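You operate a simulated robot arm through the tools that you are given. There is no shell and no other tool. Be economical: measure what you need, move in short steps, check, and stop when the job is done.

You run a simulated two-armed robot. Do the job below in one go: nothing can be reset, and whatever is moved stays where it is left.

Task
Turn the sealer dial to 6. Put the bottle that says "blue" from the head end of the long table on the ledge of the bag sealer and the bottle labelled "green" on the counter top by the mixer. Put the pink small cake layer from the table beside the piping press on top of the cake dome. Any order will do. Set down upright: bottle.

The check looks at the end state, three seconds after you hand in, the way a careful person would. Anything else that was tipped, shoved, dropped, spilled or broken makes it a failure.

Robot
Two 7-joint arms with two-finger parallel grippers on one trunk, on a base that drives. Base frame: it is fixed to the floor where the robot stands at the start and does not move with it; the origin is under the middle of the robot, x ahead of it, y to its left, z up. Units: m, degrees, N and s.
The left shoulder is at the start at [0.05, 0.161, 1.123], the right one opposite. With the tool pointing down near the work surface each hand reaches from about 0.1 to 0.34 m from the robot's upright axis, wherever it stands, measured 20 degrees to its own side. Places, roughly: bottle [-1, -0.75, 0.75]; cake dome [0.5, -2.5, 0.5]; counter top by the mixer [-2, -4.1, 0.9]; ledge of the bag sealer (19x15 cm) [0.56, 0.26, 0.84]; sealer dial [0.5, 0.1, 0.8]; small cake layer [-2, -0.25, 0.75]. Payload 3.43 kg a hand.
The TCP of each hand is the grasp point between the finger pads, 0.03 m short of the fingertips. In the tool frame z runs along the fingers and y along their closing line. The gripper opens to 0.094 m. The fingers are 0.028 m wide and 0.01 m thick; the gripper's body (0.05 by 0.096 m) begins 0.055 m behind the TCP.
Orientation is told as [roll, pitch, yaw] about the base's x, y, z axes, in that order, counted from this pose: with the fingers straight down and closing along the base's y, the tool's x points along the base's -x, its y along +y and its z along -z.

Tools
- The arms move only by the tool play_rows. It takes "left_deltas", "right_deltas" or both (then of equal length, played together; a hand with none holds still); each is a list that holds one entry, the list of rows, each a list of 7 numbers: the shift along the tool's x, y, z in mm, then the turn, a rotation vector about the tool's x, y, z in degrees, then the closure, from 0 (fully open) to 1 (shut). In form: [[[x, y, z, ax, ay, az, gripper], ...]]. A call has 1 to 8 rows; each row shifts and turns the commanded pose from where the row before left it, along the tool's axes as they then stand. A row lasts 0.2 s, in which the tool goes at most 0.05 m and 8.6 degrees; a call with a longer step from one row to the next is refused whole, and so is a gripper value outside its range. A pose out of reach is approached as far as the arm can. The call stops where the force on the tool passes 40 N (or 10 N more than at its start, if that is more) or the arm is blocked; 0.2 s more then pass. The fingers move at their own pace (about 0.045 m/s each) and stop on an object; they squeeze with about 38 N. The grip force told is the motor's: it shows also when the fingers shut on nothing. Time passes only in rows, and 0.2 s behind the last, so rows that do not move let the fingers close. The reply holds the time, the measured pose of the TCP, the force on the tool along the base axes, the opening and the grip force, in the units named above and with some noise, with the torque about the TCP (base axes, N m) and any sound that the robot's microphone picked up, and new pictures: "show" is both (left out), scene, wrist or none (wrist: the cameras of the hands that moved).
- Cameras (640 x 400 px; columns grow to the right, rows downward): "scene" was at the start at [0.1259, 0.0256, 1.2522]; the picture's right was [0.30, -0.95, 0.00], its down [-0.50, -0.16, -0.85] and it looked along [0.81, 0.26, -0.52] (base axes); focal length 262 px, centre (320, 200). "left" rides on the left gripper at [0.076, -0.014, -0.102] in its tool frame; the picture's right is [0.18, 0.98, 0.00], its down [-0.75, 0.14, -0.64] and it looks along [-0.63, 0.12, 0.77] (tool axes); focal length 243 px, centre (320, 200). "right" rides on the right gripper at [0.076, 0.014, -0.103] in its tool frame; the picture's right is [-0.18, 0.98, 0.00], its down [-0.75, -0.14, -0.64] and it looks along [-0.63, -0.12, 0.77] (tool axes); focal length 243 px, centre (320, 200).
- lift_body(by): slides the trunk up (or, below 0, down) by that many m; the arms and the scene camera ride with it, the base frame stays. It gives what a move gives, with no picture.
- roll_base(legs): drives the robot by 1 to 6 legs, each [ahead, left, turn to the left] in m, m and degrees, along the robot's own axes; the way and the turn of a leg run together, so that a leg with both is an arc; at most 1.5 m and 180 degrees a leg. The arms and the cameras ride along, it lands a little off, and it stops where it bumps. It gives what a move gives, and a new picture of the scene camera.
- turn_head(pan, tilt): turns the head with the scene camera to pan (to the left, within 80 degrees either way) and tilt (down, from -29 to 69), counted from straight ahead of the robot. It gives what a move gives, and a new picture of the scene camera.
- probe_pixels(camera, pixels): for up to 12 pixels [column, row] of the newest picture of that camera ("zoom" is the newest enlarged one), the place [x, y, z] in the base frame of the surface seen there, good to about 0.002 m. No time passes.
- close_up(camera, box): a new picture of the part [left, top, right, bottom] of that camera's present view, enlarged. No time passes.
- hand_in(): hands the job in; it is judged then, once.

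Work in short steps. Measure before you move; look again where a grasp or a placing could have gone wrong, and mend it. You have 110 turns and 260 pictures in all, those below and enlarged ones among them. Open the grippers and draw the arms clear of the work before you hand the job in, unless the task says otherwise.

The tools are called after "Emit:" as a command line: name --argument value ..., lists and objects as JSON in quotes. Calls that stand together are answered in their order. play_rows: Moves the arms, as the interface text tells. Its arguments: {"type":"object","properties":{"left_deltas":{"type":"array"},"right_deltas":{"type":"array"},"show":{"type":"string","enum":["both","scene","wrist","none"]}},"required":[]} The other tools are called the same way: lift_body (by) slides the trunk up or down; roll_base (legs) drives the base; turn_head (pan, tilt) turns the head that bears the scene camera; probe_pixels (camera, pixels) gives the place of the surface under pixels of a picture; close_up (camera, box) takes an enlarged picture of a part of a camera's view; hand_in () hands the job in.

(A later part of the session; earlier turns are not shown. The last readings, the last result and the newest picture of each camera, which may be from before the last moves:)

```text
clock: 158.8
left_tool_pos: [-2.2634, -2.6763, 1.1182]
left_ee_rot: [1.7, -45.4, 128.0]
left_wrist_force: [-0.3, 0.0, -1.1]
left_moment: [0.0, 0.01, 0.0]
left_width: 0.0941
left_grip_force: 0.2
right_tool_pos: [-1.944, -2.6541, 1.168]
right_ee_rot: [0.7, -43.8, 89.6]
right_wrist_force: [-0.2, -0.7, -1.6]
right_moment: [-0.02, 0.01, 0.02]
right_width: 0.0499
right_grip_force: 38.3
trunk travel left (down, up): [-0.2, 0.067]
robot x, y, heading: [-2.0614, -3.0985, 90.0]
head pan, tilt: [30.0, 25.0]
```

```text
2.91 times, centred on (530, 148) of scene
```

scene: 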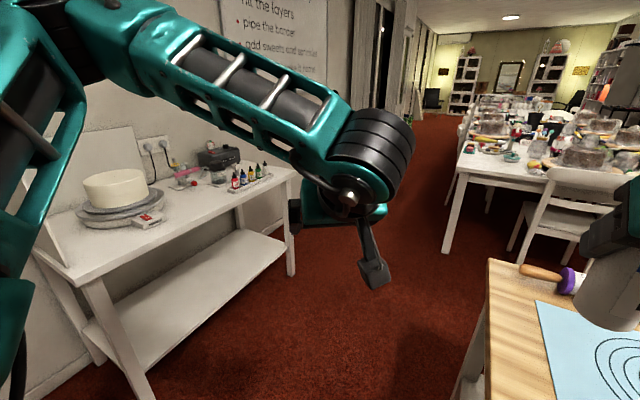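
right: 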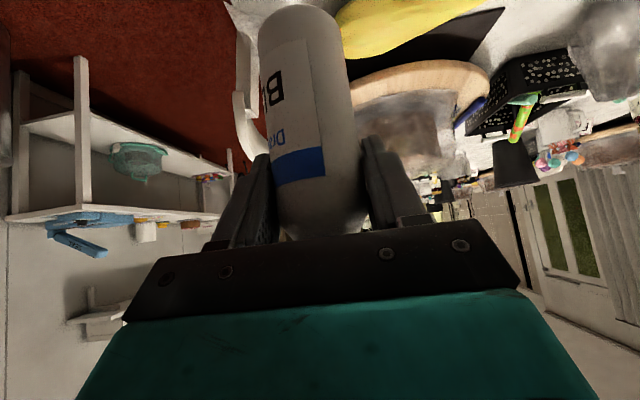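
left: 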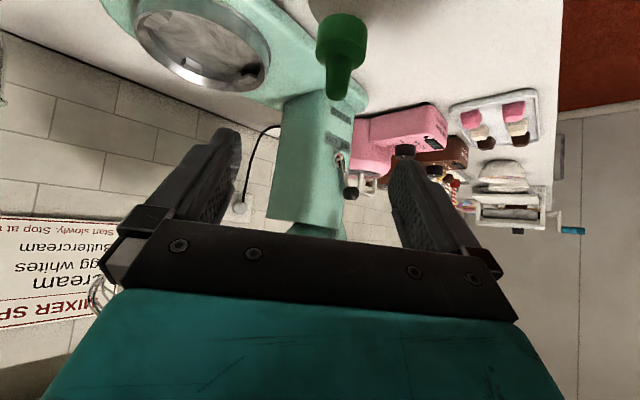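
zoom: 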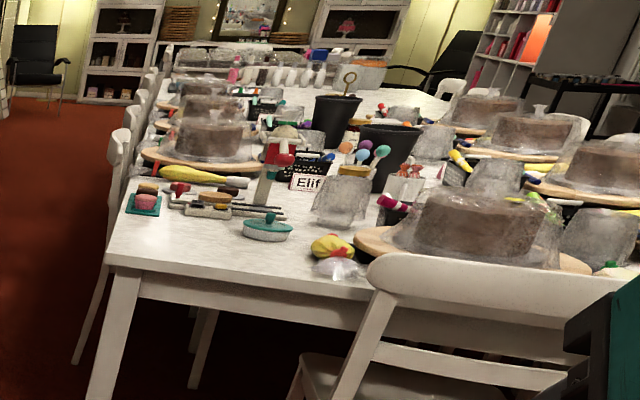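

The aisle from x -3.0 to -2.0 is free. I strafe left to x≈-2.5 and drive north to y≈-0.95.

Emit:
roll_base --legs '[[0, 0.43, 0], [1.3, 0, 0], [0.8, 0, 0]]'

Emit:
turn_head --pan -40 --tilt 30

```text
clock: 173.2
left_tool_pos: [-2.7048, -0.5814, 1.1195]
left_ee_rot: [1.8, -45.4, 127.4]
left_wrist_force: [0.2, -0.3, -0.3]
left_moment: [-0.01, 0.01, -0.05]
left_width: 0.094
left_grip_force: 0.0
right_tool_pos: [-2.3855, -0.5635, 1.1674]
right_ee_rot: [0.7, -43.7, 89.3]
right_wrist_force: [-0.7, -0.7, -1.8]
right_moment: [0.01, -0.04, 0.0]
right_width: 0.0501
right_grip_force: 37.3
trunk travel left (down, up): [-0.2, 0.067]
robot x, y, heading: [-2.5039, -1.0082, 89.2]
head pan, tilt: [30.0, 25.0]
```

scene: 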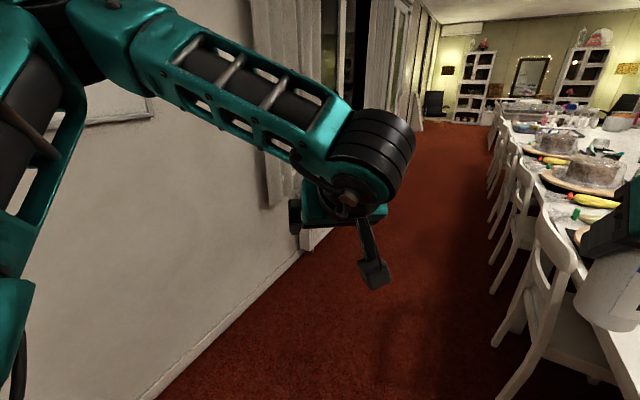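

```text
clock: 174.6
left_tool_pos: [-2.7053, -0.5818, 1.1195]
left_ee_rot: [1.7, -45.3, 127.5]
left_wrist_force: [-0.1, 1.1, 0.4]
left_moment: [-0.01, 0.02, 0.01]
left_width: 0.0941
left_grip_force: 0.1
right_tool_pos: [-2.3865, -0.5644, 1.1691]
right_ee_rot: [0.6, -43.8, 89.3]
right_wrist_force: [-0.1, 0.1, -1.3]
right_moment: [-0.02, 0.0, 0.0]
right_width: 0.0502
right_grip_force: 37.5
trunk travel left (down, up): [-0.2, 0.067]
robot x, y, heading: [-2.5058, -1.0061, 89.1]
head pan, tilt: [-40.0, 30.0]
```

scene: 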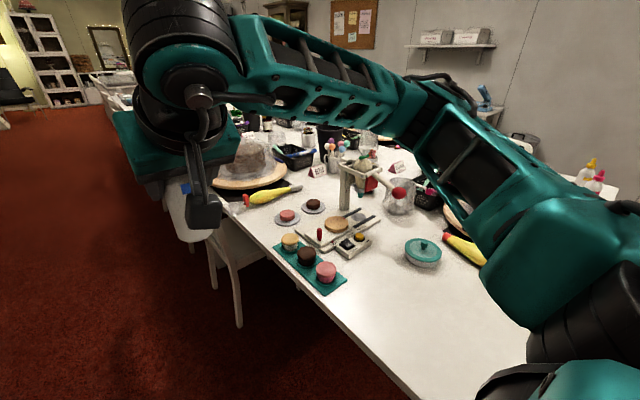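

Now I see a pink item on the teal tray (326,270) and a pink one on a grey plate (288,215). I enlarge to tell which is the "small cake layer".

Emit:
close_up --camera "scene" --box '[255, 170, 415, 300]'

Emit:
probe_pixels --camera "scene" --pixels '[[288, 216], [280, 217], [296, 217], [288, 222], [313, 204], [326, 268], [318, 268], [326, 278], [336, 225], [290, 241], [306, 256], [270, 240]]'

```text
3.08 times, centred on (335, 235) of scene
```

zoom: 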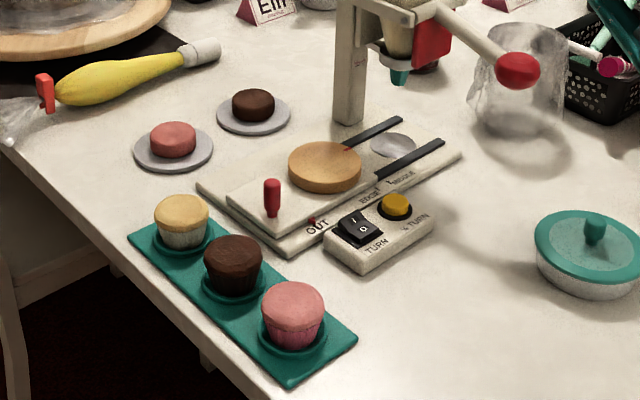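

```text
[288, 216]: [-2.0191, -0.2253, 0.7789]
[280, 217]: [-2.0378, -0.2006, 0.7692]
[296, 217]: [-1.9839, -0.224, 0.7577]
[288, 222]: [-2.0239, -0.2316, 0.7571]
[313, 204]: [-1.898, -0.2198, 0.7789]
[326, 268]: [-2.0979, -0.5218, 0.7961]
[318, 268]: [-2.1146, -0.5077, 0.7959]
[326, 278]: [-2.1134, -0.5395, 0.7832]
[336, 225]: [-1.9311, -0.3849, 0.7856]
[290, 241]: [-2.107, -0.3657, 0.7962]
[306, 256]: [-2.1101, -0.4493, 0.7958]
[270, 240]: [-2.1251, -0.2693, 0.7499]
```

The pink cake layer is the flat disc on the grey plate at about (-2.015,-0.215), top z 0.779. The others are cupcakes. I check the chair to its north, which limits where I can stand.

Emit:
probe_pixels --camera "scene" --pixels '[[240, 322], [212, 285], [225, 245], [200, 240], [255, 255], [345, 170], [370, 185], [398, 193], [335, 292], [300, 270]]'

Emit:
probe_pixels --camera "zoom" --pixels '[[152, 140], [174, 128], [196, 140], [173, 155], [173, 145], [136, 150], [212, 150], [174, 168]]'

```text
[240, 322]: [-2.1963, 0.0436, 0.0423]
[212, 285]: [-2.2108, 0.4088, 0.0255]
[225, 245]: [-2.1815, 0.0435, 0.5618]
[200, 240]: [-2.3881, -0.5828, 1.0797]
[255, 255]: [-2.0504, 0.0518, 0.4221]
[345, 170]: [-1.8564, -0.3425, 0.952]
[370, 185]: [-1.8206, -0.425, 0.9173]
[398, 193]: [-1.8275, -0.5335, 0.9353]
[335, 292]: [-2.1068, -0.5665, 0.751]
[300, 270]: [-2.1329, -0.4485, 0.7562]
```

```text
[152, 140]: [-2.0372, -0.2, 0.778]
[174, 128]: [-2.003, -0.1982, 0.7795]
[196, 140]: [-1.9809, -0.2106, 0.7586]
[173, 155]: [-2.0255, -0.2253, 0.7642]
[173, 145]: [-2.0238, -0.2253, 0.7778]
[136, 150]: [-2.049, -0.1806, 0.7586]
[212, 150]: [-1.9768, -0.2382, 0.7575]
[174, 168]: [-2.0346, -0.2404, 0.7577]
```

The layer's centre is about (-2.012,-0.209), radius about 25 mm, and the chair starts at y>0.04. I turn to face the table (heading 0) and strafe to y≈-0.37.

Emit:
roll_base --legs '[[0, 0, -89.1], [0, 0.63, 0]]'

Emit:
turn_head --pan 20 --tilt 45

```text
clock: 184.6
left_tool_pos: [-2.056, -0.1708, 1.1182]
left_ee_rot: [1.7, -45.5, 36.2]
left_wrist_force: [0.1, 0.5, -0.2]
left_moment: [0.01, 0.02, 0.02]
left_width: 0.0937
left_grip_force: 0.0
right_tool_pos: [-2.0438, -0.4907, 1.1682]
right_ee_rot: [0.7, -43.7, -2.1]
right_wrist_force: [0.2, 0.3, -1.8]
right_moment: [-0.02, 0.0, 0.03]
right_width: 0.05
right_grip_force: 37.9
trunk travel left (down, up): [-0.2, 0.067]
robot x, y, heading: [-2.4797, -0.3632, -1.8]
head pan, tilt: [-40.0, 30.0]
```

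scene: 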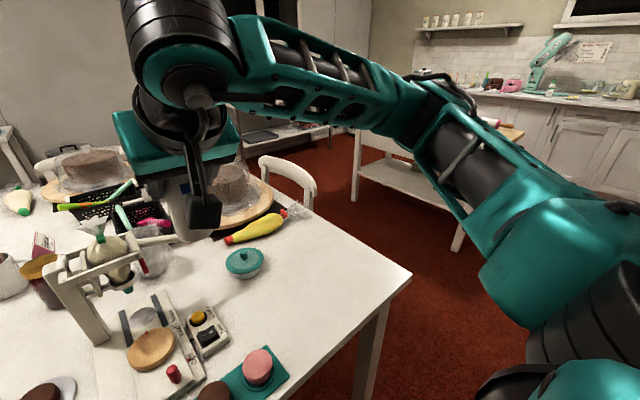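

```text
clock: 185.9
left_tool_pos: [-2.055, -0.1702, 1.1183]
left_ee_rot: [1.7, -45.4, 36.3]
left_wrist_force: [0.0, 0.9, 0.1]
left_moment: [-0.01, 0.03, -0.01]
left_width: 0.0941
left_grip_force: 0.0
right_tool_pos: [-2.0448, -0.4904, 1.167]
right_ee_rot: [0.6, -43.8, -2.1]
right_wrist_force: [-0.6, 0.8, -1.5]
right_moment: [0.01, -0.01, 0.0]
right_width: 0.0499
right_grip_force: 37.9
trunk travel left (down, up): [-0.2, 0.067]
robot x, y, heading: [-2.486, -0.3599, -2.2]
head pan, tilt: [20.0, 45.0]
```

scene: 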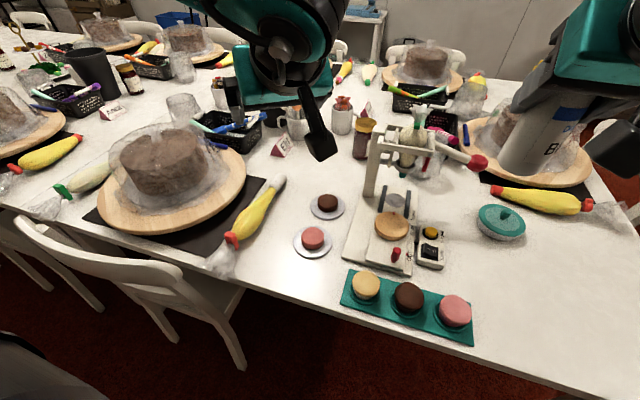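

Layer at (312,238) with the chocolate one behind it. I straighten the base heading, move 3 cm ahead, and turn the left hand to point straight ahead with 50° tilt.

Emit:
roll_base --legs '[[0.03, 0, 2]]'

Emit:
play_rows --left_deltas '[[[0, 0, 0, 5.5, 0, 5.4, 0], [0, 0, 0, 5.5, 0, 5.4, 0], [0, 0, 0, 5.5, 0, 5.4, 0], [0, 0, 0, 5.5, 0, 5.4, 0], [0, 0, 0, 5.5, 0, 5.4, 0], [0, 0, 0, 0, -5, 0, 0], [0, 0, 0, 0, 0, 0, 0]]]'

```text
clock: 186.7
left_tool_pos: [-2.0319, -0.1557, 1.1182]
left_ee_rot: [1.7, -45.4, 38.1]
left_wrist_force: [-0.4, 0.6, -0.4]
left_moment: [0.01, -0.02, 0.03]
left_width: 0.094
left_grip_force: 0.1
right_tool_pos: [-2.0086, -0.4753, 1.1673]
right_ee_rot: [0.6, -43.7, -0.1]
right_wrist_force: [1.4, 0.3, -1.6]
right_moment: [0.01, -0.03, 0.02]
right_width: 0.0499
right_grip_force: 37.9
trunk travel left (down, up): [-0.2, 0.067]
robot x, y, heading: [-2.4582, -0.3582, 0.3]
head pan, tilt: [20.0, 45.0]
```

scene: 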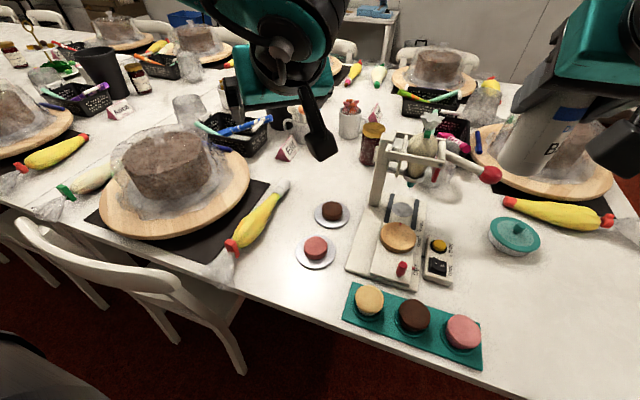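

```text
clock: 188.3
left_tool_pos: [-2.0329, -0.157, 1.1188]
left_ee_rot: [1.3, -49.8, -0.2]
left_wrist_force: [-0.7, 0.3, -0.8]
left_moment: [-0.01, -0.02, 0.03]
left_width: 0.094
left_grip_force: 0.0
right_tool_pos: [-2.0092, -0.4751, 1.1685]
right_ee_rot: [0.7, -43.7, -0.2]
right_wrist_force: [-1.0, 0.2, -1.9]
right_moment: [-0.03, 0.02, -0.01]
right_width: 0.0503
right_grip_force: 37.9
trunk travel left (down, up): [-0.2, 0.067]
robot x, y, heading: [-2.4537, -0.3615, 0.0]
head pan, tilt: [20.0, 45.0]
```

scene: 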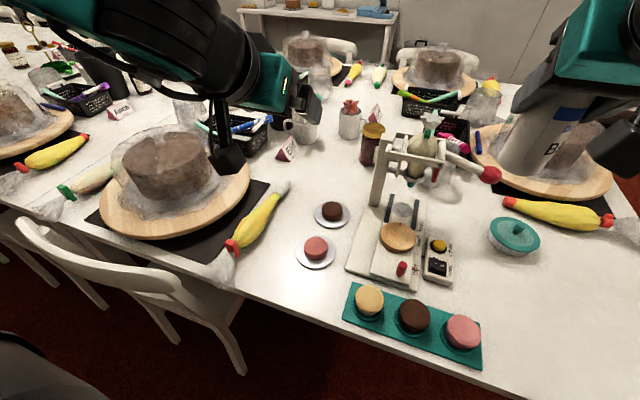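
left: 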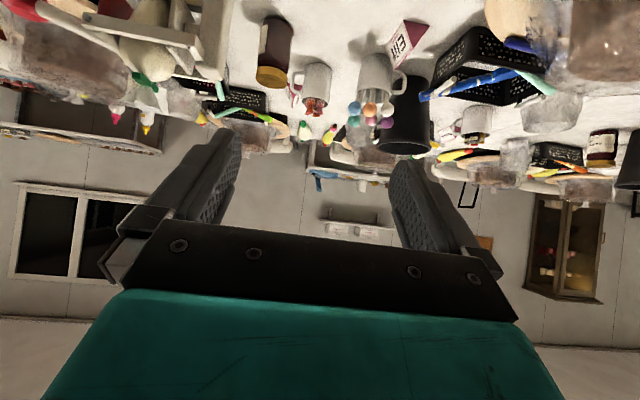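

Clear view of the layer at (316,247). I enlarge and probe it and its plate precisely.

Emit:
close_up --camera "scene" --box '[285, 190, 365, 280]'

Emit:
probe_pixels --camera "scene" --pixels '[[316, 244], [307, 244], [325, 244], [316, 238], [316, 251], [316, 256], [298, 253], [334, 253], [316, 267], [331, 226], [320, 228], [240, 245]]'

```text
4.44 times, centred on (325, 235) of scene
```

zoom: 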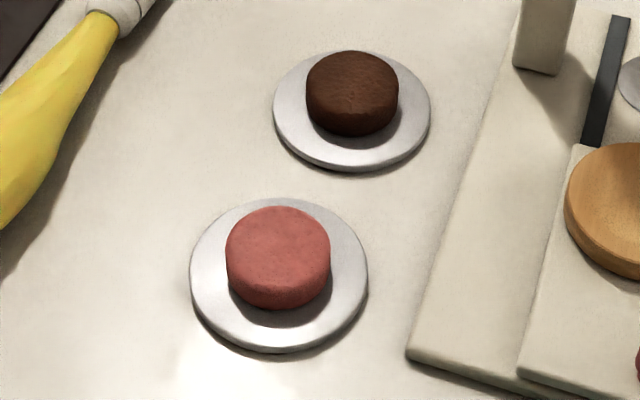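

```text
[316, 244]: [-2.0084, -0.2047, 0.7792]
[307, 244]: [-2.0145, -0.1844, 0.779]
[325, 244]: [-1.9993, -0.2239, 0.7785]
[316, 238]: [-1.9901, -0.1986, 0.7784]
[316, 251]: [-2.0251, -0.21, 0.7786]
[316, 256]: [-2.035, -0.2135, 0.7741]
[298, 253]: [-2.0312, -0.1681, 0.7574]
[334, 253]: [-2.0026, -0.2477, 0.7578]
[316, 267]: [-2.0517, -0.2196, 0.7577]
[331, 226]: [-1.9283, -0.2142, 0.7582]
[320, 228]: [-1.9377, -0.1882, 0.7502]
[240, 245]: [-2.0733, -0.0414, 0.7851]
```

The layer's centre is (-2.010,-0.205), radius 27 mm. I bring the left hand to a hover at z 0.90 above it.

Emit:
play_rows --left_deltas '[[[26.9, -8, 24.7, 0, 0, 0, 0], [26.9, -8, 24.7, 0, 0, 0, 0], [26.9, -8, 24.7, 0, 0, 0, 0], [26.9, -8, 24.7, 0, 0, 0, 0], [26.9, -8, 24.7, 0, 0, 0, 0], [26.9, -8, 24.7, 0, 0, 0, 0], [0, 0, 0, 0, 0, 0, 0]]]'

```text
clock: 189.9
left_tool_pos: [-2.0221, -0.1773, 0.9248]
left_ee_rot: [1.3, -49.7, -0.2]
left_wrist_force: [-0.2, -0.6, -0.9]
left_moment: [-0.01, 0.02, 0.01]
left_width: 0.0941
left_grip_force: 0.1
left hand out of reach, approached as far as the arm can: row 5, 6
right_tool_pos: [-2.0109, -0.4761, 1.1674]
right_ee_rot: [0.6, -43.8, -0.1]
right_wrist_force: [0.4, 0.9, -1.0]
right_moment: [0.03, 0.0, 0.0]
right_width: 0.0496
right_grip_force: 37.6
trunk travel left (down, up): [-0.2, 0.067]
robot x, y, heading: [-2.4529, -0.3568, 0.2]
head pan, tilt: [20.0, 45.0]
```

scene: 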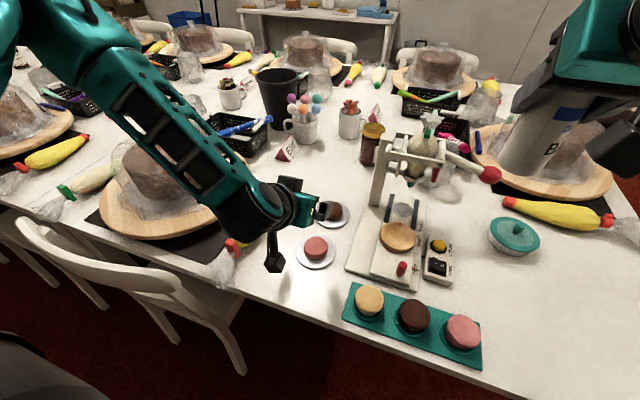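
left: 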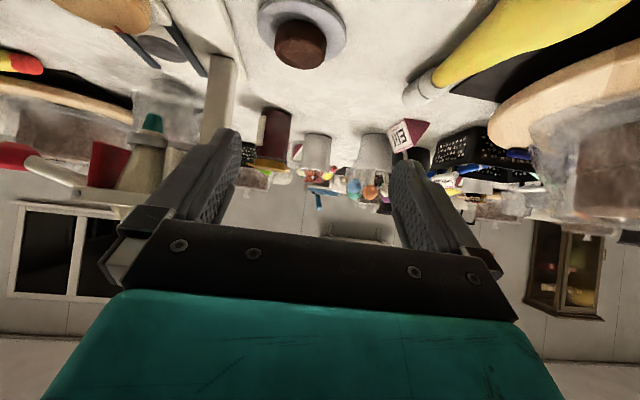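

Reach limits it at (−2.022,−0.177,0.925). I need 28 mm more to the right and 134 mm down via the trunk, so I check the forearm height over the covered cake first.

Emit:
probe_pixels --camera "scene" --pixels '[[60, 60], [110, 110], [150, 165], [190, 165], [220, 225], [165, 150], [130, 195], [200, 205], [275, 262], [150, 130], [90, 130]]'

```text
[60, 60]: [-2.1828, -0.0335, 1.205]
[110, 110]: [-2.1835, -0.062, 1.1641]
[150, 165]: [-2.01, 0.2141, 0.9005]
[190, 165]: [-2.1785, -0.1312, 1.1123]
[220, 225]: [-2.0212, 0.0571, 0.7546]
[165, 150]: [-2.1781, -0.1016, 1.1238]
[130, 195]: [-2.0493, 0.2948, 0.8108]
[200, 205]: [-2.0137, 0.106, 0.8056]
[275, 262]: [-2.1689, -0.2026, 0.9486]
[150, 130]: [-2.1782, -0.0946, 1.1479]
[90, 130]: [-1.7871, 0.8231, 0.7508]
```

The forearm is at z≥1.1, off the table edge, so lowering is safe, and blue stays 10 cm+ above the cupcakes. I shift the base 28 mm right and lower the trunk 0.11.

Emit:
roll_base --legs '[[0, -0.028, 0]]'

Emit:
lift_body --by -0.11

Emit:
turn_head --pan 20 --tilt 50

Emit:
close_up --camera "left" --box '[120, 0, 520, 250]'

```text
clock: 190.9
left_tool_pos: [-2.0221, -0.2056, 0.9261]
left_ee_rot: [1.3, -49.6, -0.3]
left_wrist_force: [-0.4, 1.2, -0.5]
left_moment: [0.01, 0.02, 0.05]
left_width: 0.0939
left_grip_force: 0.0
right_tool_pos: [-2.0098, -0.5046, 1.1673]
right_ee_rot: [0.6, -43.7, -0.1]
right_wrist_force: [1.0, -0.5, -1.4]
right_moment: [0.0, 0.0, 0.03]
right_width: 0.0501
right_grip_force: 37.9
trunk travel left (down, up): [-0.2, 0.067]
robot x, y, heading: [-2.4573, -0.3908, 0.1]
head pan, tilt: [20.0, 45.0]
```

scene: 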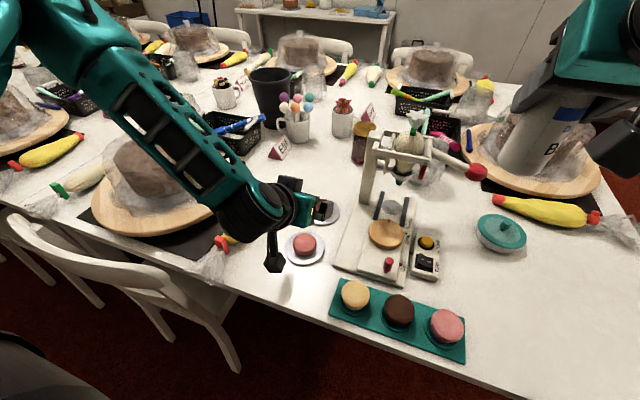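

```text
clock: 192.3
left_tool_pos: [-2.0215, -0.205, 0.8152]
left_ee_rot: [1.3, -49.8, -0.1]
left_wrist_force: [0.6, -0.9, -0.5]
left_moment: [-0.01, -0.04, -0.01]
left_width: 0.0943
left_grip_force: 0.0
right_tool_pos: [-2.0097, -0.5031, 1.0571]
right_ee_rot: [0.7, -43.7, -0.2]
right_wrist_force: [0.2, 0.2, -0.9]
right_moment: [-0.02, 0.01, 0.03]
right_width: 0.0496
right_grip_force: 37.7
trunk travel left (down, up): [-0.09, 0.177]
robot x, y, heading: [-2.4552, -0.3864, 0.0]
head pan, tilt: [20.0, 45.0]
```

```text
clock: 192.9
left_tool_pos: [-2.0213, -0.205, 0.8164]
left_ee_rot: [1.2, -49.6, -0.3]
left_wrist_force: [-0.2, -0.2, 0.4]
left_moment: [0.01, -0.02, 0.02]
left_width: 0.0943
left_grip_force: 0.1
right_tool_pos: [-2.0092, -0.5022, 1.0579]
right_ee_rot: [0.5, -43.8, -0.1]
right_wrist_force: [0.2, 0.3, -1.9]
right_moment: [-0.01, 0.01, -0.01]
right_width: 0.0497
right_grip_force: 37.9
trunk travel left (down, up): [-0.09, 0.177]
robot x, y, heading: [-2.4546, -0.3892, 0.1]
head pan, tilt: [20.0, 50.0]
```

scene: 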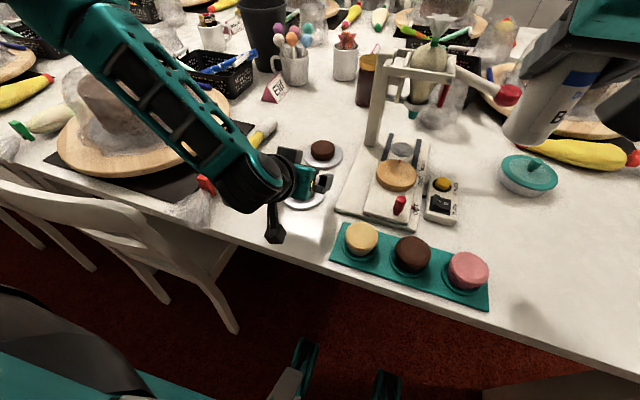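

```text
1.60 times, centred on (320, 125) of left
```

zoom: 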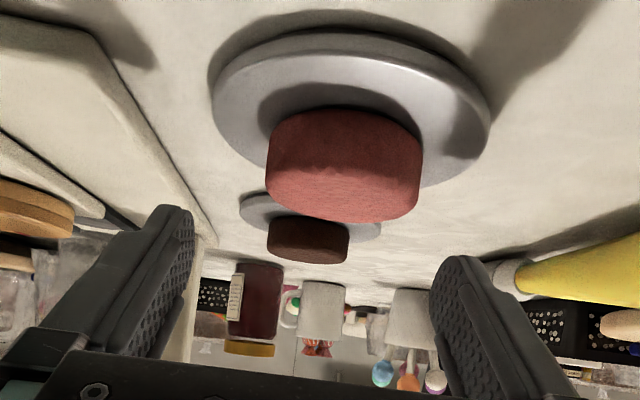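

The layer is between the fingers in the left view. I probe it there to confirm lateral alignment.

Emit:
probe_pixels --camera "left" --pixels '[[310, 125], [336, 125], [375, 125]]'

Emit:
play_rows --left_deltas '[[[0, 0, 0, 0, 0, 0, 0]]]' --show "wrist"

Emit:
probe_pixels --camera "left" --pixels '[[290, 100], [335, 100], [378, 100], [335, 72], [335, 130], [300, 85], [370, 85], [262, 60], [420, 70]]'

```text
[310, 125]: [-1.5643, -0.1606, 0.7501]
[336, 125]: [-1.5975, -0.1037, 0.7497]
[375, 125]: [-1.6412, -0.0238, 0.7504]
```

```text
clock: 193.3
left_tool_pos: [-2.0221, -0.2058, 0.8158]
left_ee_rot: [1.3, -49.6, -0.1]
left_wrist_force: [-0.3, 0.7, -0.4]
left_moment: [0.02, 0.03, -0.02]
left_width: 0.094
left_grip_force: 0.1
right_tool_pos: [-2.0106, -0.5033, 1.0573]
right_ee_rot: [0.7, -43.7, -0.1]
right_wrist_force: [0.0, -0.8, -1.7]
right_moment: [0.0, 0.02, 0.01]
right_width: 0.0501
right_grip_force: 38.2
trunk travel left (down, up): [-0.09, 0.177]
robot x, y, heading: [-2.4562, -0.3865, -0.2]
head pan, tilt: [20.0, 50.0]
```

left: 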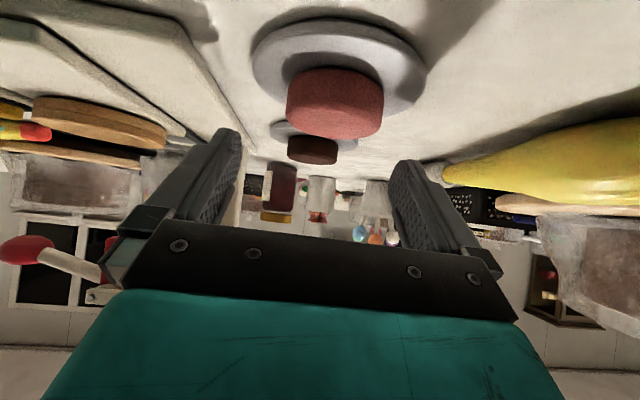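

```text
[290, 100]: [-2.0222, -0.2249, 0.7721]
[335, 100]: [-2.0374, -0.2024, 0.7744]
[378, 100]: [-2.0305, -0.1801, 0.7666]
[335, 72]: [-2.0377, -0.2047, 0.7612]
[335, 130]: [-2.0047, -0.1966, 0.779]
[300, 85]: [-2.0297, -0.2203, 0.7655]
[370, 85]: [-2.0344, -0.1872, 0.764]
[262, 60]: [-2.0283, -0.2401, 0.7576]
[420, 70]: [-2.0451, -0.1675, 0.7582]
```

Centre confirmed at (-2.010,-0.2025). I shift the hand 3 mm left and lower the trunk 24 mm.

Emit:
play_rows --left_deltas '[[[2, 3, 0, 0, 0, 0, 0], [0, 0, 0, 0, 0, 0, 0]]]' --show "none"

Emit:
lift_body --by -0.022

Emit:
close_up --camera "left" --box '[120, 0, 520, 250]'

Emit:
close_up --camera "scene" --box '[200, 120, 400, 260]'

```text
clock: 193.9
left_tool_pos: [-2.0224, -0.2017, 0.815]
left_ee_rot: [1.2, -49.6, -0.2]
left_wrist_force: [0.7, -0.4, -0.9]
left_moment: [0.01, 0.0, 0.05]
left_width: 0.0942
left_grip_force: 0.1
right_tool_pos: [-2.0104, -0.5043, 1.0576]
right_ee_rot: [0.7, -43.7, -0.1]
right_wrist_force: [-0.3, -0.2, -0.7]
right_moment: [-0.01, 0.0, 0.01]
right_width: 0.0501
right_grip_force: 37.9
trunk travel left (down, up): [-0.09, 0.177]
robot x, y, heading: [-2.4545, -0.3889, 0.1]
head pan, tilt: [20.0, 50.0]
```

```text
clock: 194.6
left_tool_pos: [-2.0237, -0.2005, 0.7913]
left_ee_rot: [1.3, -49.8, -0.2]
left_wrist_force: [0.4, 0.3, 0.5]
left_moment: [0.0, 0.0, 0.06]
left_width: 0.0939
left_grip_force: 0.0
right_tool_pos: [-2.0113, -0.5034, 1.0355]
right_ee_rot: [0.6, -43.8, -0.1]
right_wrist_force: [-0.6, -0.2, -1.5]
right_moment: [-0.02, 0.05, 0.01]
right_width: 0.0501
right_grip_force: 37.6
trunk travel left (down, up): [-0.068, 0.199]
robot x, y, heading: [-2.4532, -0.3885, 0.1]
head pan, tilt: [20.0, 50.0]
```

```text
1.60 times, centred on (320, 125) of left
```

zoom: 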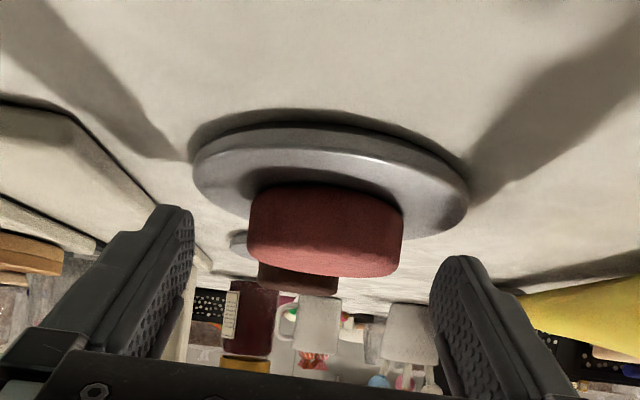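

```text
2.86 times, centred on (300, 190) of scene
```

zoom: 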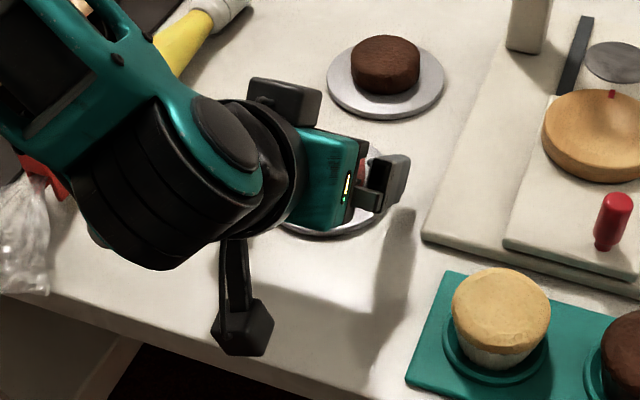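

The pads overlap the disc's sides above the plate. I close gently and check.

Emit:
play_rows --left_deltas '[[[0, 0, 0, 0, 0, 0, 0.2], [0, 0, 0, 0, 0, 0, 0.4], [0, 0, 0, 0, 0, 0, 0.6], [0, 0, 0, 0, 0, 0, 0.6]]]' --show "wrist"

```text
clock: 195.6
left_tool_pos: [-2.0231, -0.2011, 0.7907]
left_ee_rot: [1.2, -49.6, -0.2]
left_wrist_force: [1.3, 0.2, -0.2]
left_moment: [0.01, -0.01, 0.04]
left_width: 0.0526
left_grip_force: 37.8
right_tool_pos: [-2.0112, -0.5032, 1.0345]
right_ee_rot: [0.6, -43.6, -0.2]
right_wrist_force: [0.0, -0.4, -1.8]
right_moment: [-0.02, 0.0, 0.02]
right_width: 0.05
right_grip_force: 38.2
trunk travel left (down, up): [-0.068, 0.199]
robot x, y, heading: [-2.4535, -0.3871, 0.0]
head pan, tilt: [20.0, 50.0]
```

left: 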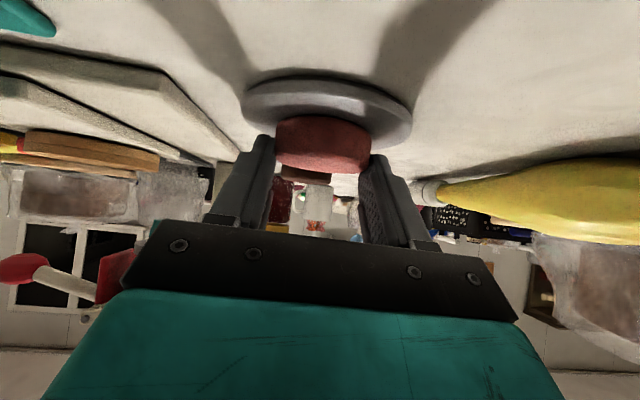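

Gripped at 52.6 mm with 38 N. I lift with the trunk by 0.1 m and verify that the layer comes while the plate stays.

Emit:
lift_body --by 0.1

Emit:
close_up --camera "left" --box '[120, 0, 520, 250]'

Emit:
close_up --camera "scene" --box '[160, 120, 480, 320]'

```text
clock: 197.0
left_tool_pos: [-2.0227, -0.2008, 0.8926]
left_ee_rot: [1.2, -49.6, -0.3]
left_wrist_force: [-0.5, -0.7, -0.6]
left_moment: [0.0, 0.01, -0.01]
left_width: 0.0516
left_grip_force: 38.1
right_tool_pos: [-2.0108, -0.5031, 1.1355]
right_ee_rot: [0.6, -43.7, -0.2]
right_wrist_force: [0.1, 0.1, -1.1]
right_moment: [-0.01, 0.0, 0.0]
right_width: 0.0498
right_grip_force: 38.4
trunk travel left (down, up): [-0.168, 0.099]
robot x, y, heading: [-2.4565, -0.3844, 0.2]
head pan, tilt: [20.0, 50.0]
```

```text
1.60 times, centred on (320, 125) of left
```

zoom: 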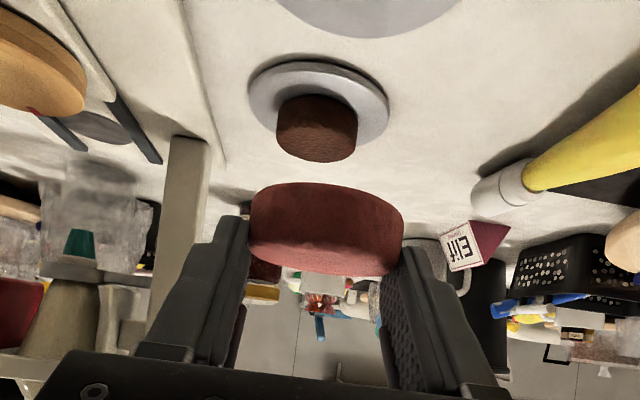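

```text
2.00 times, centred on (320, 220) of scene
```

zoom: 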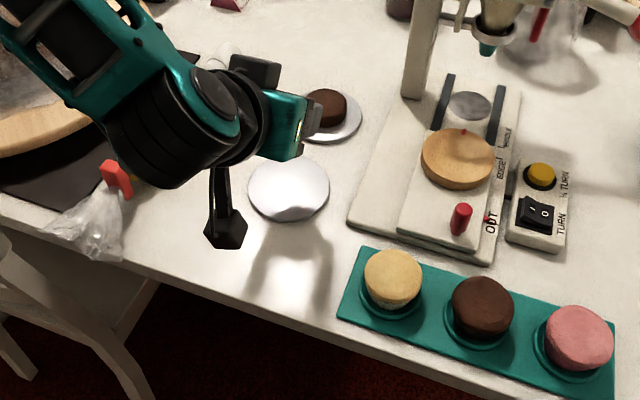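

The layer came up alone and the plate stayed. I raise further, back off, strafe south to the lane y≈-1.6 and drive east toward the cart with the dome.

Emit:
lift_body --by 0.09

Emit:
roll_base --legs '[[-0.08, 0, 0], [0, -1.2, 0], [1.5, 0, 0], [0.5, 0, 0]]'

Emit:
turn_head --pan -35 --tilt 30

```text
clock: 198.2
left_tool_pos: [-2.0234, -0.2017, 0.9815]
left_ee_rot: [1.3, -49.7, -0.2]
left_wrist_force: [0.1, -0.8, 0.3]
left_moment: [-0.01, 0.0, -0.01]
left_width: 0.0516
left_grip_force: 38.0
right_tool_pos: [-2.0104, -0.5033, 1.2247]
right_ee_rot: [0.7, -43.7, -0.1]
right_wrist_force: [0.2, -0.2, -1.3]
right_moment: [0.01, 0.03, -0.02]
right_width: 0.0498
right_grip_force: 37.8
trunk travel left (down, up): [-0.258, 0.009]
robot x, y, heading: [-2.4494, -0.3894, 0.2]
head pan, tilt: [20.0, 50.0]
```

```text
clock: 219.5
left_tool_pos: [-0.0836, -1.3959, 0.983]
left_ee_rot: [1.2, -49.6, 0.5]
left_wrist_force: [0.0, 0.5, -0.7]
left_moment: [0.0, 0.01, 0.02]
left_width: 0.0527
left_grip_force: 37.1
right_tool_pos: [-0.0661, -1.6979, 1.2254]
right_ee_rot: [0.6, -43.8, 0.5]
right_wrist_force: [0.7, 0.6, -0.6]
right_moment: [0.03, 0.05, 0.03]
right_width: 0.0497
right_grip_force: 37.4
trunk travel left (down, up): [-0.258, 0.009]
robot x, y, heading: [-0.5176, -1.5875, 0.7]
head pan, tilt: [20.0, 50.0]
```

scene: 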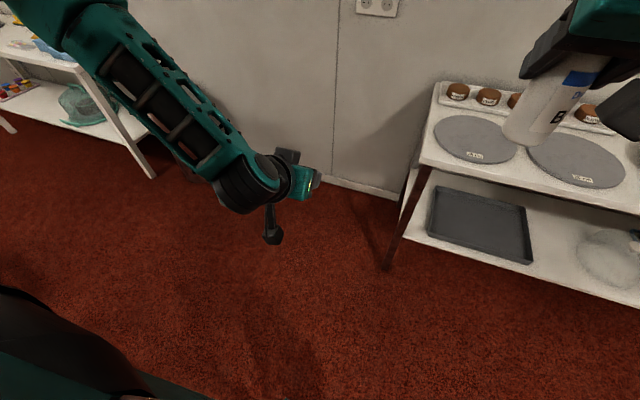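

```text
clock: 220.7
left_tool_pos: [-0.0837, -1.3978, 0.981]
left_ee_rot: [1.3, -49.7, 0.5]
left_wrist_force: [0.1, 0.4, -0.8]
left_moment: [-0.01, -0.01, 0.0]
left_width: 0.0536
left_grip_force: 38.0
right_tool_pos: [-0.0667, -1.6974, 1.2257]
right_ee_rot: [0.6, -43.7, 0.6]
right_wrist_force: [-0.2, 0.7, -1.4]
right_moment: [0.02, 0.0, -0.04]
right_width: 0.0499
right_grip_force: 38.0
trunk travel left (down, up): [-0.258, 0.009]
robot x, y, heading: [-0.5151, -1.5899, 0.8]
head pan, tilt: [-35.0, 30.0]
```

scene: 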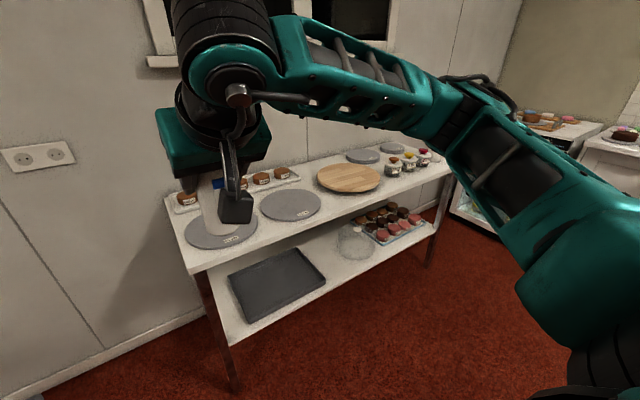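

The dome stands on the lower shelf at (352,243). I strafe south to bring it in front, and check the layer in the left hand.

Emit:
roll_base --legs '[[0.06, 0, -0.7], [0, -0.95, 0]]'

Emit:
turn_head --pan 0 --tilt 45

Emit:
close_up --camera "left" --box '[120, 0, 520, 250]'

```text
clock: 229.8
left_tool_pos: [-0.0194, -2.3315, 0.9824]
left_ee_rot: [1.3, -49.6, 0.1]
left_wrist_force: [0.5, 1.1, -0.5]
left_moment: [-0.02, -0.01, -0.01]
left_width: 0.0533
left_grip_force: 38.6
right_tool_pos: [-0.0057, -2.6345, 1.225]
right_ee_rot: [0.6, -43.7, 0.1]
right_wrist_force: [-0.1, -1.1, -1.7]
right_moment: [0.01, 0.04, 0.02]
right_width: 0.0499
right_grip_force: 38.2
trunk travel left (down, up): [-0.258, 0.009]
robot x, y, heading: [-0.4506, -2.5195, 0.3]
head pan, tilt: [-35.0, 30.0]
```

scene: 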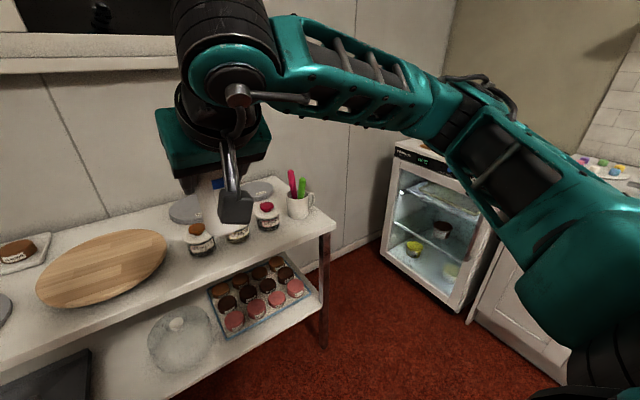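

```text
clock: 230.8
left_tool_pos: [-0.0185, -2.332, 0.9806]
left_ee_rot: [1.3, -49.7, -0.1]
left_wrist_force: [-0.2, 0.0, -1.1]
left_moment: [0.01, 0.0, -0.03]
left_width: 0.0534
left_grip_force: 37.9
right_tool_pos: [-0.0053, -2.6315, 1.2262]
right_ee_rot: [0.7, -43.7, 0.2]
right_wrist_force: [-0.1, -0.2, -2.1]
right_moment: [0.02, 0.02, -0.04]
right_width: 0.0498
right_grip_force: 37.6
trunk travel left (down, up): [-0.258, 0.009]
robot x, y, heading: [-0.4475, -2.5201, 0.3]
head pan, tilt: [0.0, 45.0]
```

scene: 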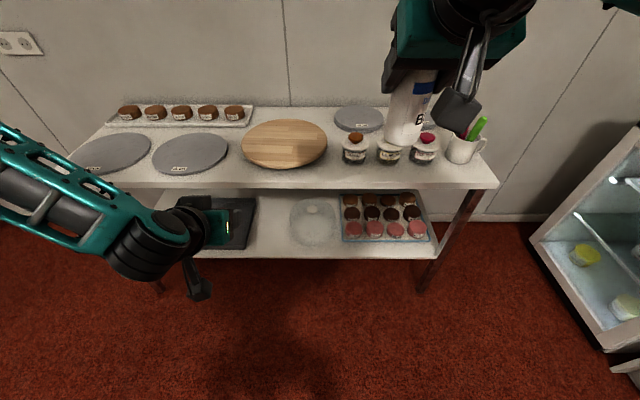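

```text
1.60 times, centred on (320, 125) of left
```

zoom: 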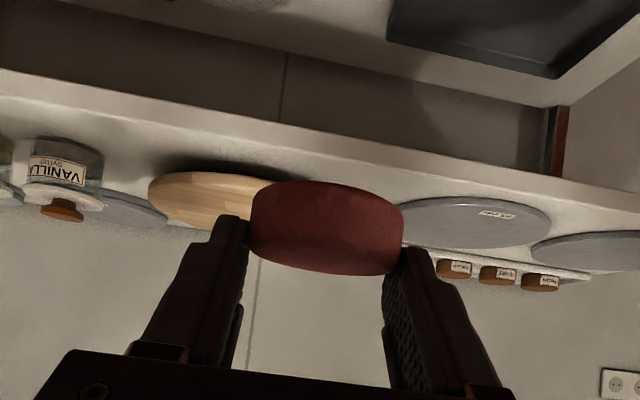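

The layer is still well held. Now I examine the dome at (313,220) and the shelf clearances.

Emit:
close_up --camera "scene" --box '[250, 170, 380, 270]'

Emit:
probe_pixels --camera "scene" --pixels '[[313, 208], [313, 214], [305, 212], [322, 212], [313, 203], [313, 225], [295, 225], [333, 225], [313, 240], [313, 187], [313, 179], [313, 250]]'

```text
4.00 times, centred on (315, 220) of scene
```

zoom: 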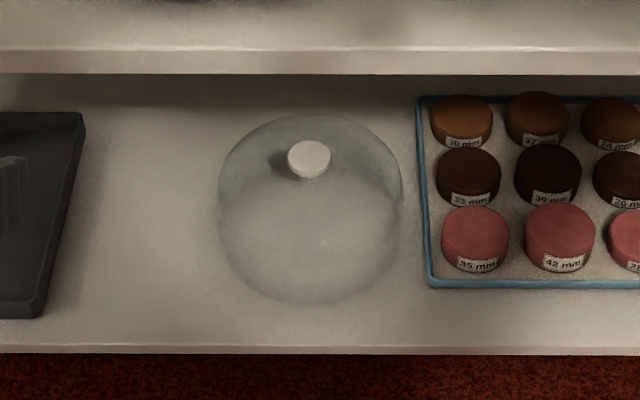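

```text
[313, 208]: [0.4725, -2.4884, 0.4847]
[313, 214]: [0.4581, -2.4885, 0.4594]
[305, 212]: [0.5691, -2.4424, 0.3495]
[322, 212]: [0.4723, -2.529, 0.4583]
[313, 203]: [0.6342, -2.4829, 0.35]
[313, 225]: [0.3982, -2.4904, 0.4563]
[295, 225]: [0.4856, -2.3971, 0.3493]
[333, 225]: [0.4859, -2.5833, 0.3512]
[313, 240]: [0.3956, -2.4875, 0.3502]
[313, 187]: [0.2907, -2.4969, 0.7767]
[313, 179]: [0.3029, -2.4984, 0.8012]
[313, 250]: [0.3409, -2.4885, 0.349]
```

The dome's knob is a white flat cap near (0.47,-2.488), top z≈0.485, below the upper shelf (underside about 0.775, front edge x 0.29). I need TCP z≈0.52, so I lower the trunk fully here in free space and test how low the left arm can go.

Emit:
lift_body --by -0.258

Emit:
play_rows --left_deltas '[[[30.6, 0, 25.8, 0, 0, 0, 0.6], [30.6, 0, 25.8, 0, 0, 0, 0.6], [30.6, 0, 25.8, 0, 0, 0, 0.6], [30.6, 0, 25.8, 0, 0, 0, 0.6], [30.6, 0, 25.8, 0, 0, 0, 0.6], [0, 0, 0, 0, 0, 0, 0.6]]]' --show "scene"

```text
clock: 233.5
left_tool_pos: [-0.0192, -2.332, 0.7239]
left_ee_rot: [1.3, -49.6, 0.0]
left_wrist_force: [0.3, -0.4, 0.2]
left_moment: [-0.01, 0.0, -0.01]
left_width: 0.0535
left_grip_force: 38.0
right_tool_pos: [-0.0047, -2.6334, 0.9671]
right_ee_rot: [0.6, -43.8, 0.1]
right_wrist_force: [0.2, -0.1, -1.3]
right_moment: [-0.02, 0.04, -0.02]
right_width: 0.0497
right_grip_force: 38.5
trunk travel left (down, up): [0.0, 0.267]
robot x, y, heading: [-0.452, -2.5186, 0.2]
head pan, tilt: [0.0, 45.0]
```

```text
clock: 234.9
left_tool_pos: [-0.0195, -2.3281, 0.7182]
left_ee_rot: [1.2, -49.6, -0.1]
left_wrist_force: [-0.1, -0.5, -0.3]
left_moment: [-0.01, 0.0, -0.01]
left_width: 0.0534
left_grip_force: 37.8
left hand out of reach, approached as far as the arm can: row 1, 2, 3, 4, 5
right_tool_pos: [-0.0045, -2.6333, 0.9678]
right_ee_rot: [0.6, -43.7, 0.1]
right_wrist_force: [0.2, -0.2, -2.2]
right_moment: [-0.01, 0.0, 0.01]
right_width: 0.0497
right_grip_force: 38.2
trunk travel left (down, up): [0.0, 0.267]
robot x, y, heading: [-0.4515, -2.5179, 0.3]
head pan, tilt: [0.0, 45.0]
```

scene: 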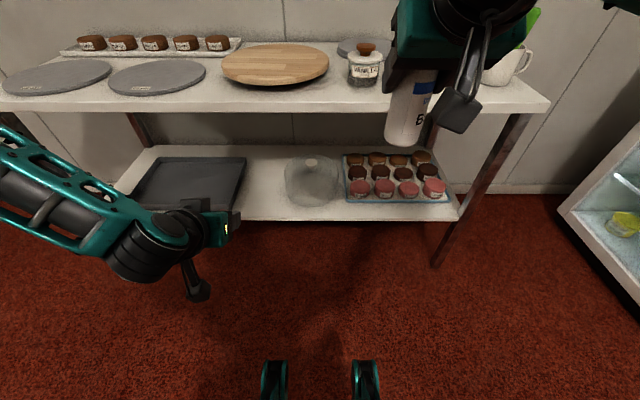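

At this distance it can't go lower. I probe the workspace: pull the hand 120 mm back toward the robot, then down.

Emit:
play_rows --left_deltas '[[[19, 0, -23, 0, 0, 0, 0.6], [19, 0, -23, 0, 0, 0, 0.6], [19, 0, -23, 0, 0, 0, 0.6], [19, 0, -23, 0, 0, 0, 0.6], [30.6, 0, 25.8, 0, 0, 0, 0.6], [30.6, 0, 25.8, 0, 0, 0, 0.6], [30.6, 0, 25.8, 0, 0, 0, 0.6], [0, 0, 0, 0, 0, 0, 0.6]]]' --show "scene"

```text
clock: 236.7
left_tool_pos: [-0.0459, -2.3313, 0.7244]
left_ee_rot: [1.7, -49.4, 0.0]
left_wrist_force: [0.1, 0.2, -0.5]
left_moment: [-0.01, 0.0, -0.03]
left_width: 0.0533
left_grip_force: 37.7
left hand out of reach, approached as far as the arm can: row 1, 2, 3, 4, 5, 6, 7
right_tool_pos: [-0.0038, -2.6341, 0.9675]
right_ee_rot: [0.6, -43.7, 0.1]
right_wrist_force: [-0.3, 0.3, -0.6]
right_moment: [0.0, -0.02, -0.04]
right_width: 0.0498
right_grip_force: 37.4
trunk travel left (down, up): [0.0, 0.267]
robot x, y, heading: [-0.4494, -2.5187, 0.2]
head pan, tilt: [0.0, 45.0]
```

scene: 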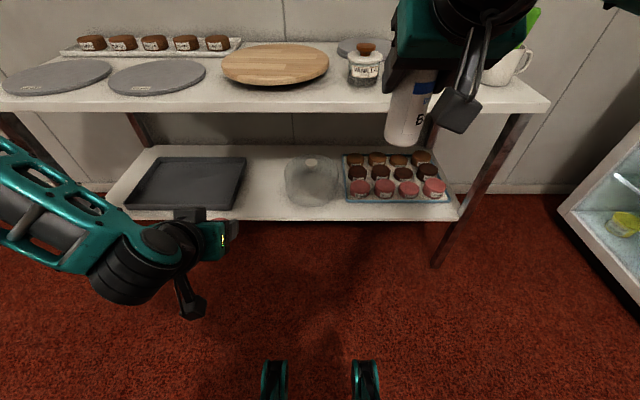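

Even backing up is refused, so a wrist joint is at its limit at this tilt rather than the distance. I test a steeper tool (30° from vertical) and then going down.

Emit:
play_rows --left_deltas '[[[0, 0, -20, 0, 6.7, 0, 0.6], [0, 0, -10, 0, 6.7, 0, 0.6], [0, 0, 0, 0, 6.6, 0, 0.6], [20, 0, 34, 0, 0, 0, 0.6], [20, 0, 34, 0, 0, 0, 0.6], [20, 0, 34, 0, 0, 0, 0.6], [20, 0, 34, 0, 0, 0, 0.6], [0, 0, 0, 0, 0, 0, 0.6]]]' --show "scene"

```text
clock: 238.5
left_tool_pos: [-0.0698, -2.2876, 0.6447]
left_ee_rot: [0.9, -29.6, 0.5]
left_wrist_force: [-0.4, 0.4, 0.4]
left_moment: [0.01, 0.01, 0.0]
left_width: 0.0536
left_grip_force: 38.0
left hand out of reach, approached as far as the arm can: row 5, 6, 7
right_tool_pos: [-0.0046, -2.6345, 0.9674]
right_ee_rot: [0.6, -43.7, 0.1]
right_wrist_force: [0.0, -0.5, -1.8]
right_moment: [0.0, 0.0, 0.01]
right_width: 0.0497
right_grip_force: 38.0
trunk travel left (down, up): [0.0, 0.267]
robot x, y, heading: [-0.4489, -2.5225, 0.3]
head pan, tilt: [0.0, 45.0]
```

scene: 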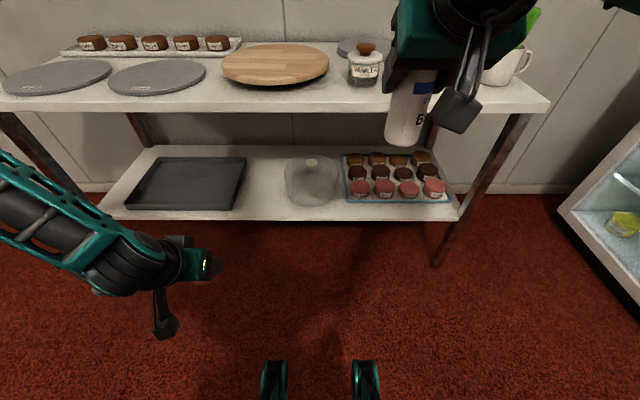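

At 30° it reaches z 0.645, drifting outward. The forearm comes in from the elbow at the left, so pointing the tool inward (to the robot's right) should free the wrist. I test yaw −45° with 50° tilt.

Emit:
play_rows --left_deltas '[[[-20, 0, -35, 0, 0, 0, 0.6], [-15, 0, -26, 0, 0, 0, 0.6], [0, 0, 0, 3.7, 0, 6.5, 0.6], [0, 0, 0, 3.7, 0, 6.5, 0.6], [0, 0, 0, 3.7, 0, 6.5, 0.6], [0, 0, 0, 3.7, 0, 6.5, 0.6], [0, 0, 0, 3.7, 0, 6.5, 0.6], [0, 0, 0, 3.7, 0, 6.5, 0.6]]]' --show "none"

Emit:
play_rows --left_deltas '[[[0, 0, 0, 0, -6.8, 0, 0.6], [0, 0, 0, 0, -6.8, 0, 0.6], [0, 0, 0, 0, -6.8, 0, 0.6], [30.6, 0, 25.8, 0, 0, 0, 0.6], [30.6, 0, 25.8, 0, 0, 0, 0.6], [30.6, 0, 25.8, 0, 0, 0, 0.6], [30.6, 0, 25.8, 0, 0, 0, 0.6], [0, 0, 0, 0, 0, 0, 0.6]]]' --show "scene"

```text
clock: 240.3
left_tool_pos: [-0.0692, -2.2893, 0.7162]
left_ee_rot: [0.7, -29.1, -44.3]
left_wrist_force: [-0.2, -0.7, 0.1]
left_moment: [0.0, 0.0, 0.0]
left_width: 0.0536
left_grip_force: 37.4
right_tool_pos: [-0.0042, -2.6332, 0.9685]
right_ee_rot: [0.6, -43.7, 0.2]
right_wrist_force: [0.9, 0.3, -1.8]
right_moment: [0.0, 0.02, 0.03]
right_width: 0.0496
right_grip_force: 38.3
trunk travel left (down, up): [0.0, 0.267]
robot x, y, heading: [-0.4481, -2.52, 0.2]
head pan, tilt: [0.0, 45.0]
```

```text
clock: 242.1
left_tool_pos: [-0.0965, -2.2287, 0.6457]
left_ee_rot: [0.8, -49.4, -44.6]
left_wrist_force: [1.2, -0.1, -0.8]
left_moment: [-0.01, 0.0, 0.01]
left_width: 0.0536
left_grip_force: 38.0
left hand out of reach, approached as far as the arm can: row 4, 5, 6, 7
right_tool_pos: [-0.0051, -2.6332, 0.9681]
right_ee_rot: [0.6, -43.7, 0.1]
right_wrist_force: [0.4, 0.0, -1.7]
right_moment: [-0.02, -0.02, 0.02]
right_width: 0.05
right_grip_force: 37.8
trunk travel left (down, up): [0.0, 0.267]
robot x, y, heading: [-0.4531, -2.5168, 0.3]
head pan, tilt: [0.0, 45.0]
```

scene: 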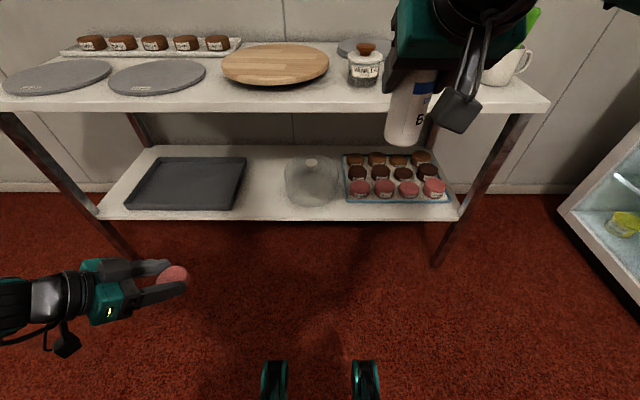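

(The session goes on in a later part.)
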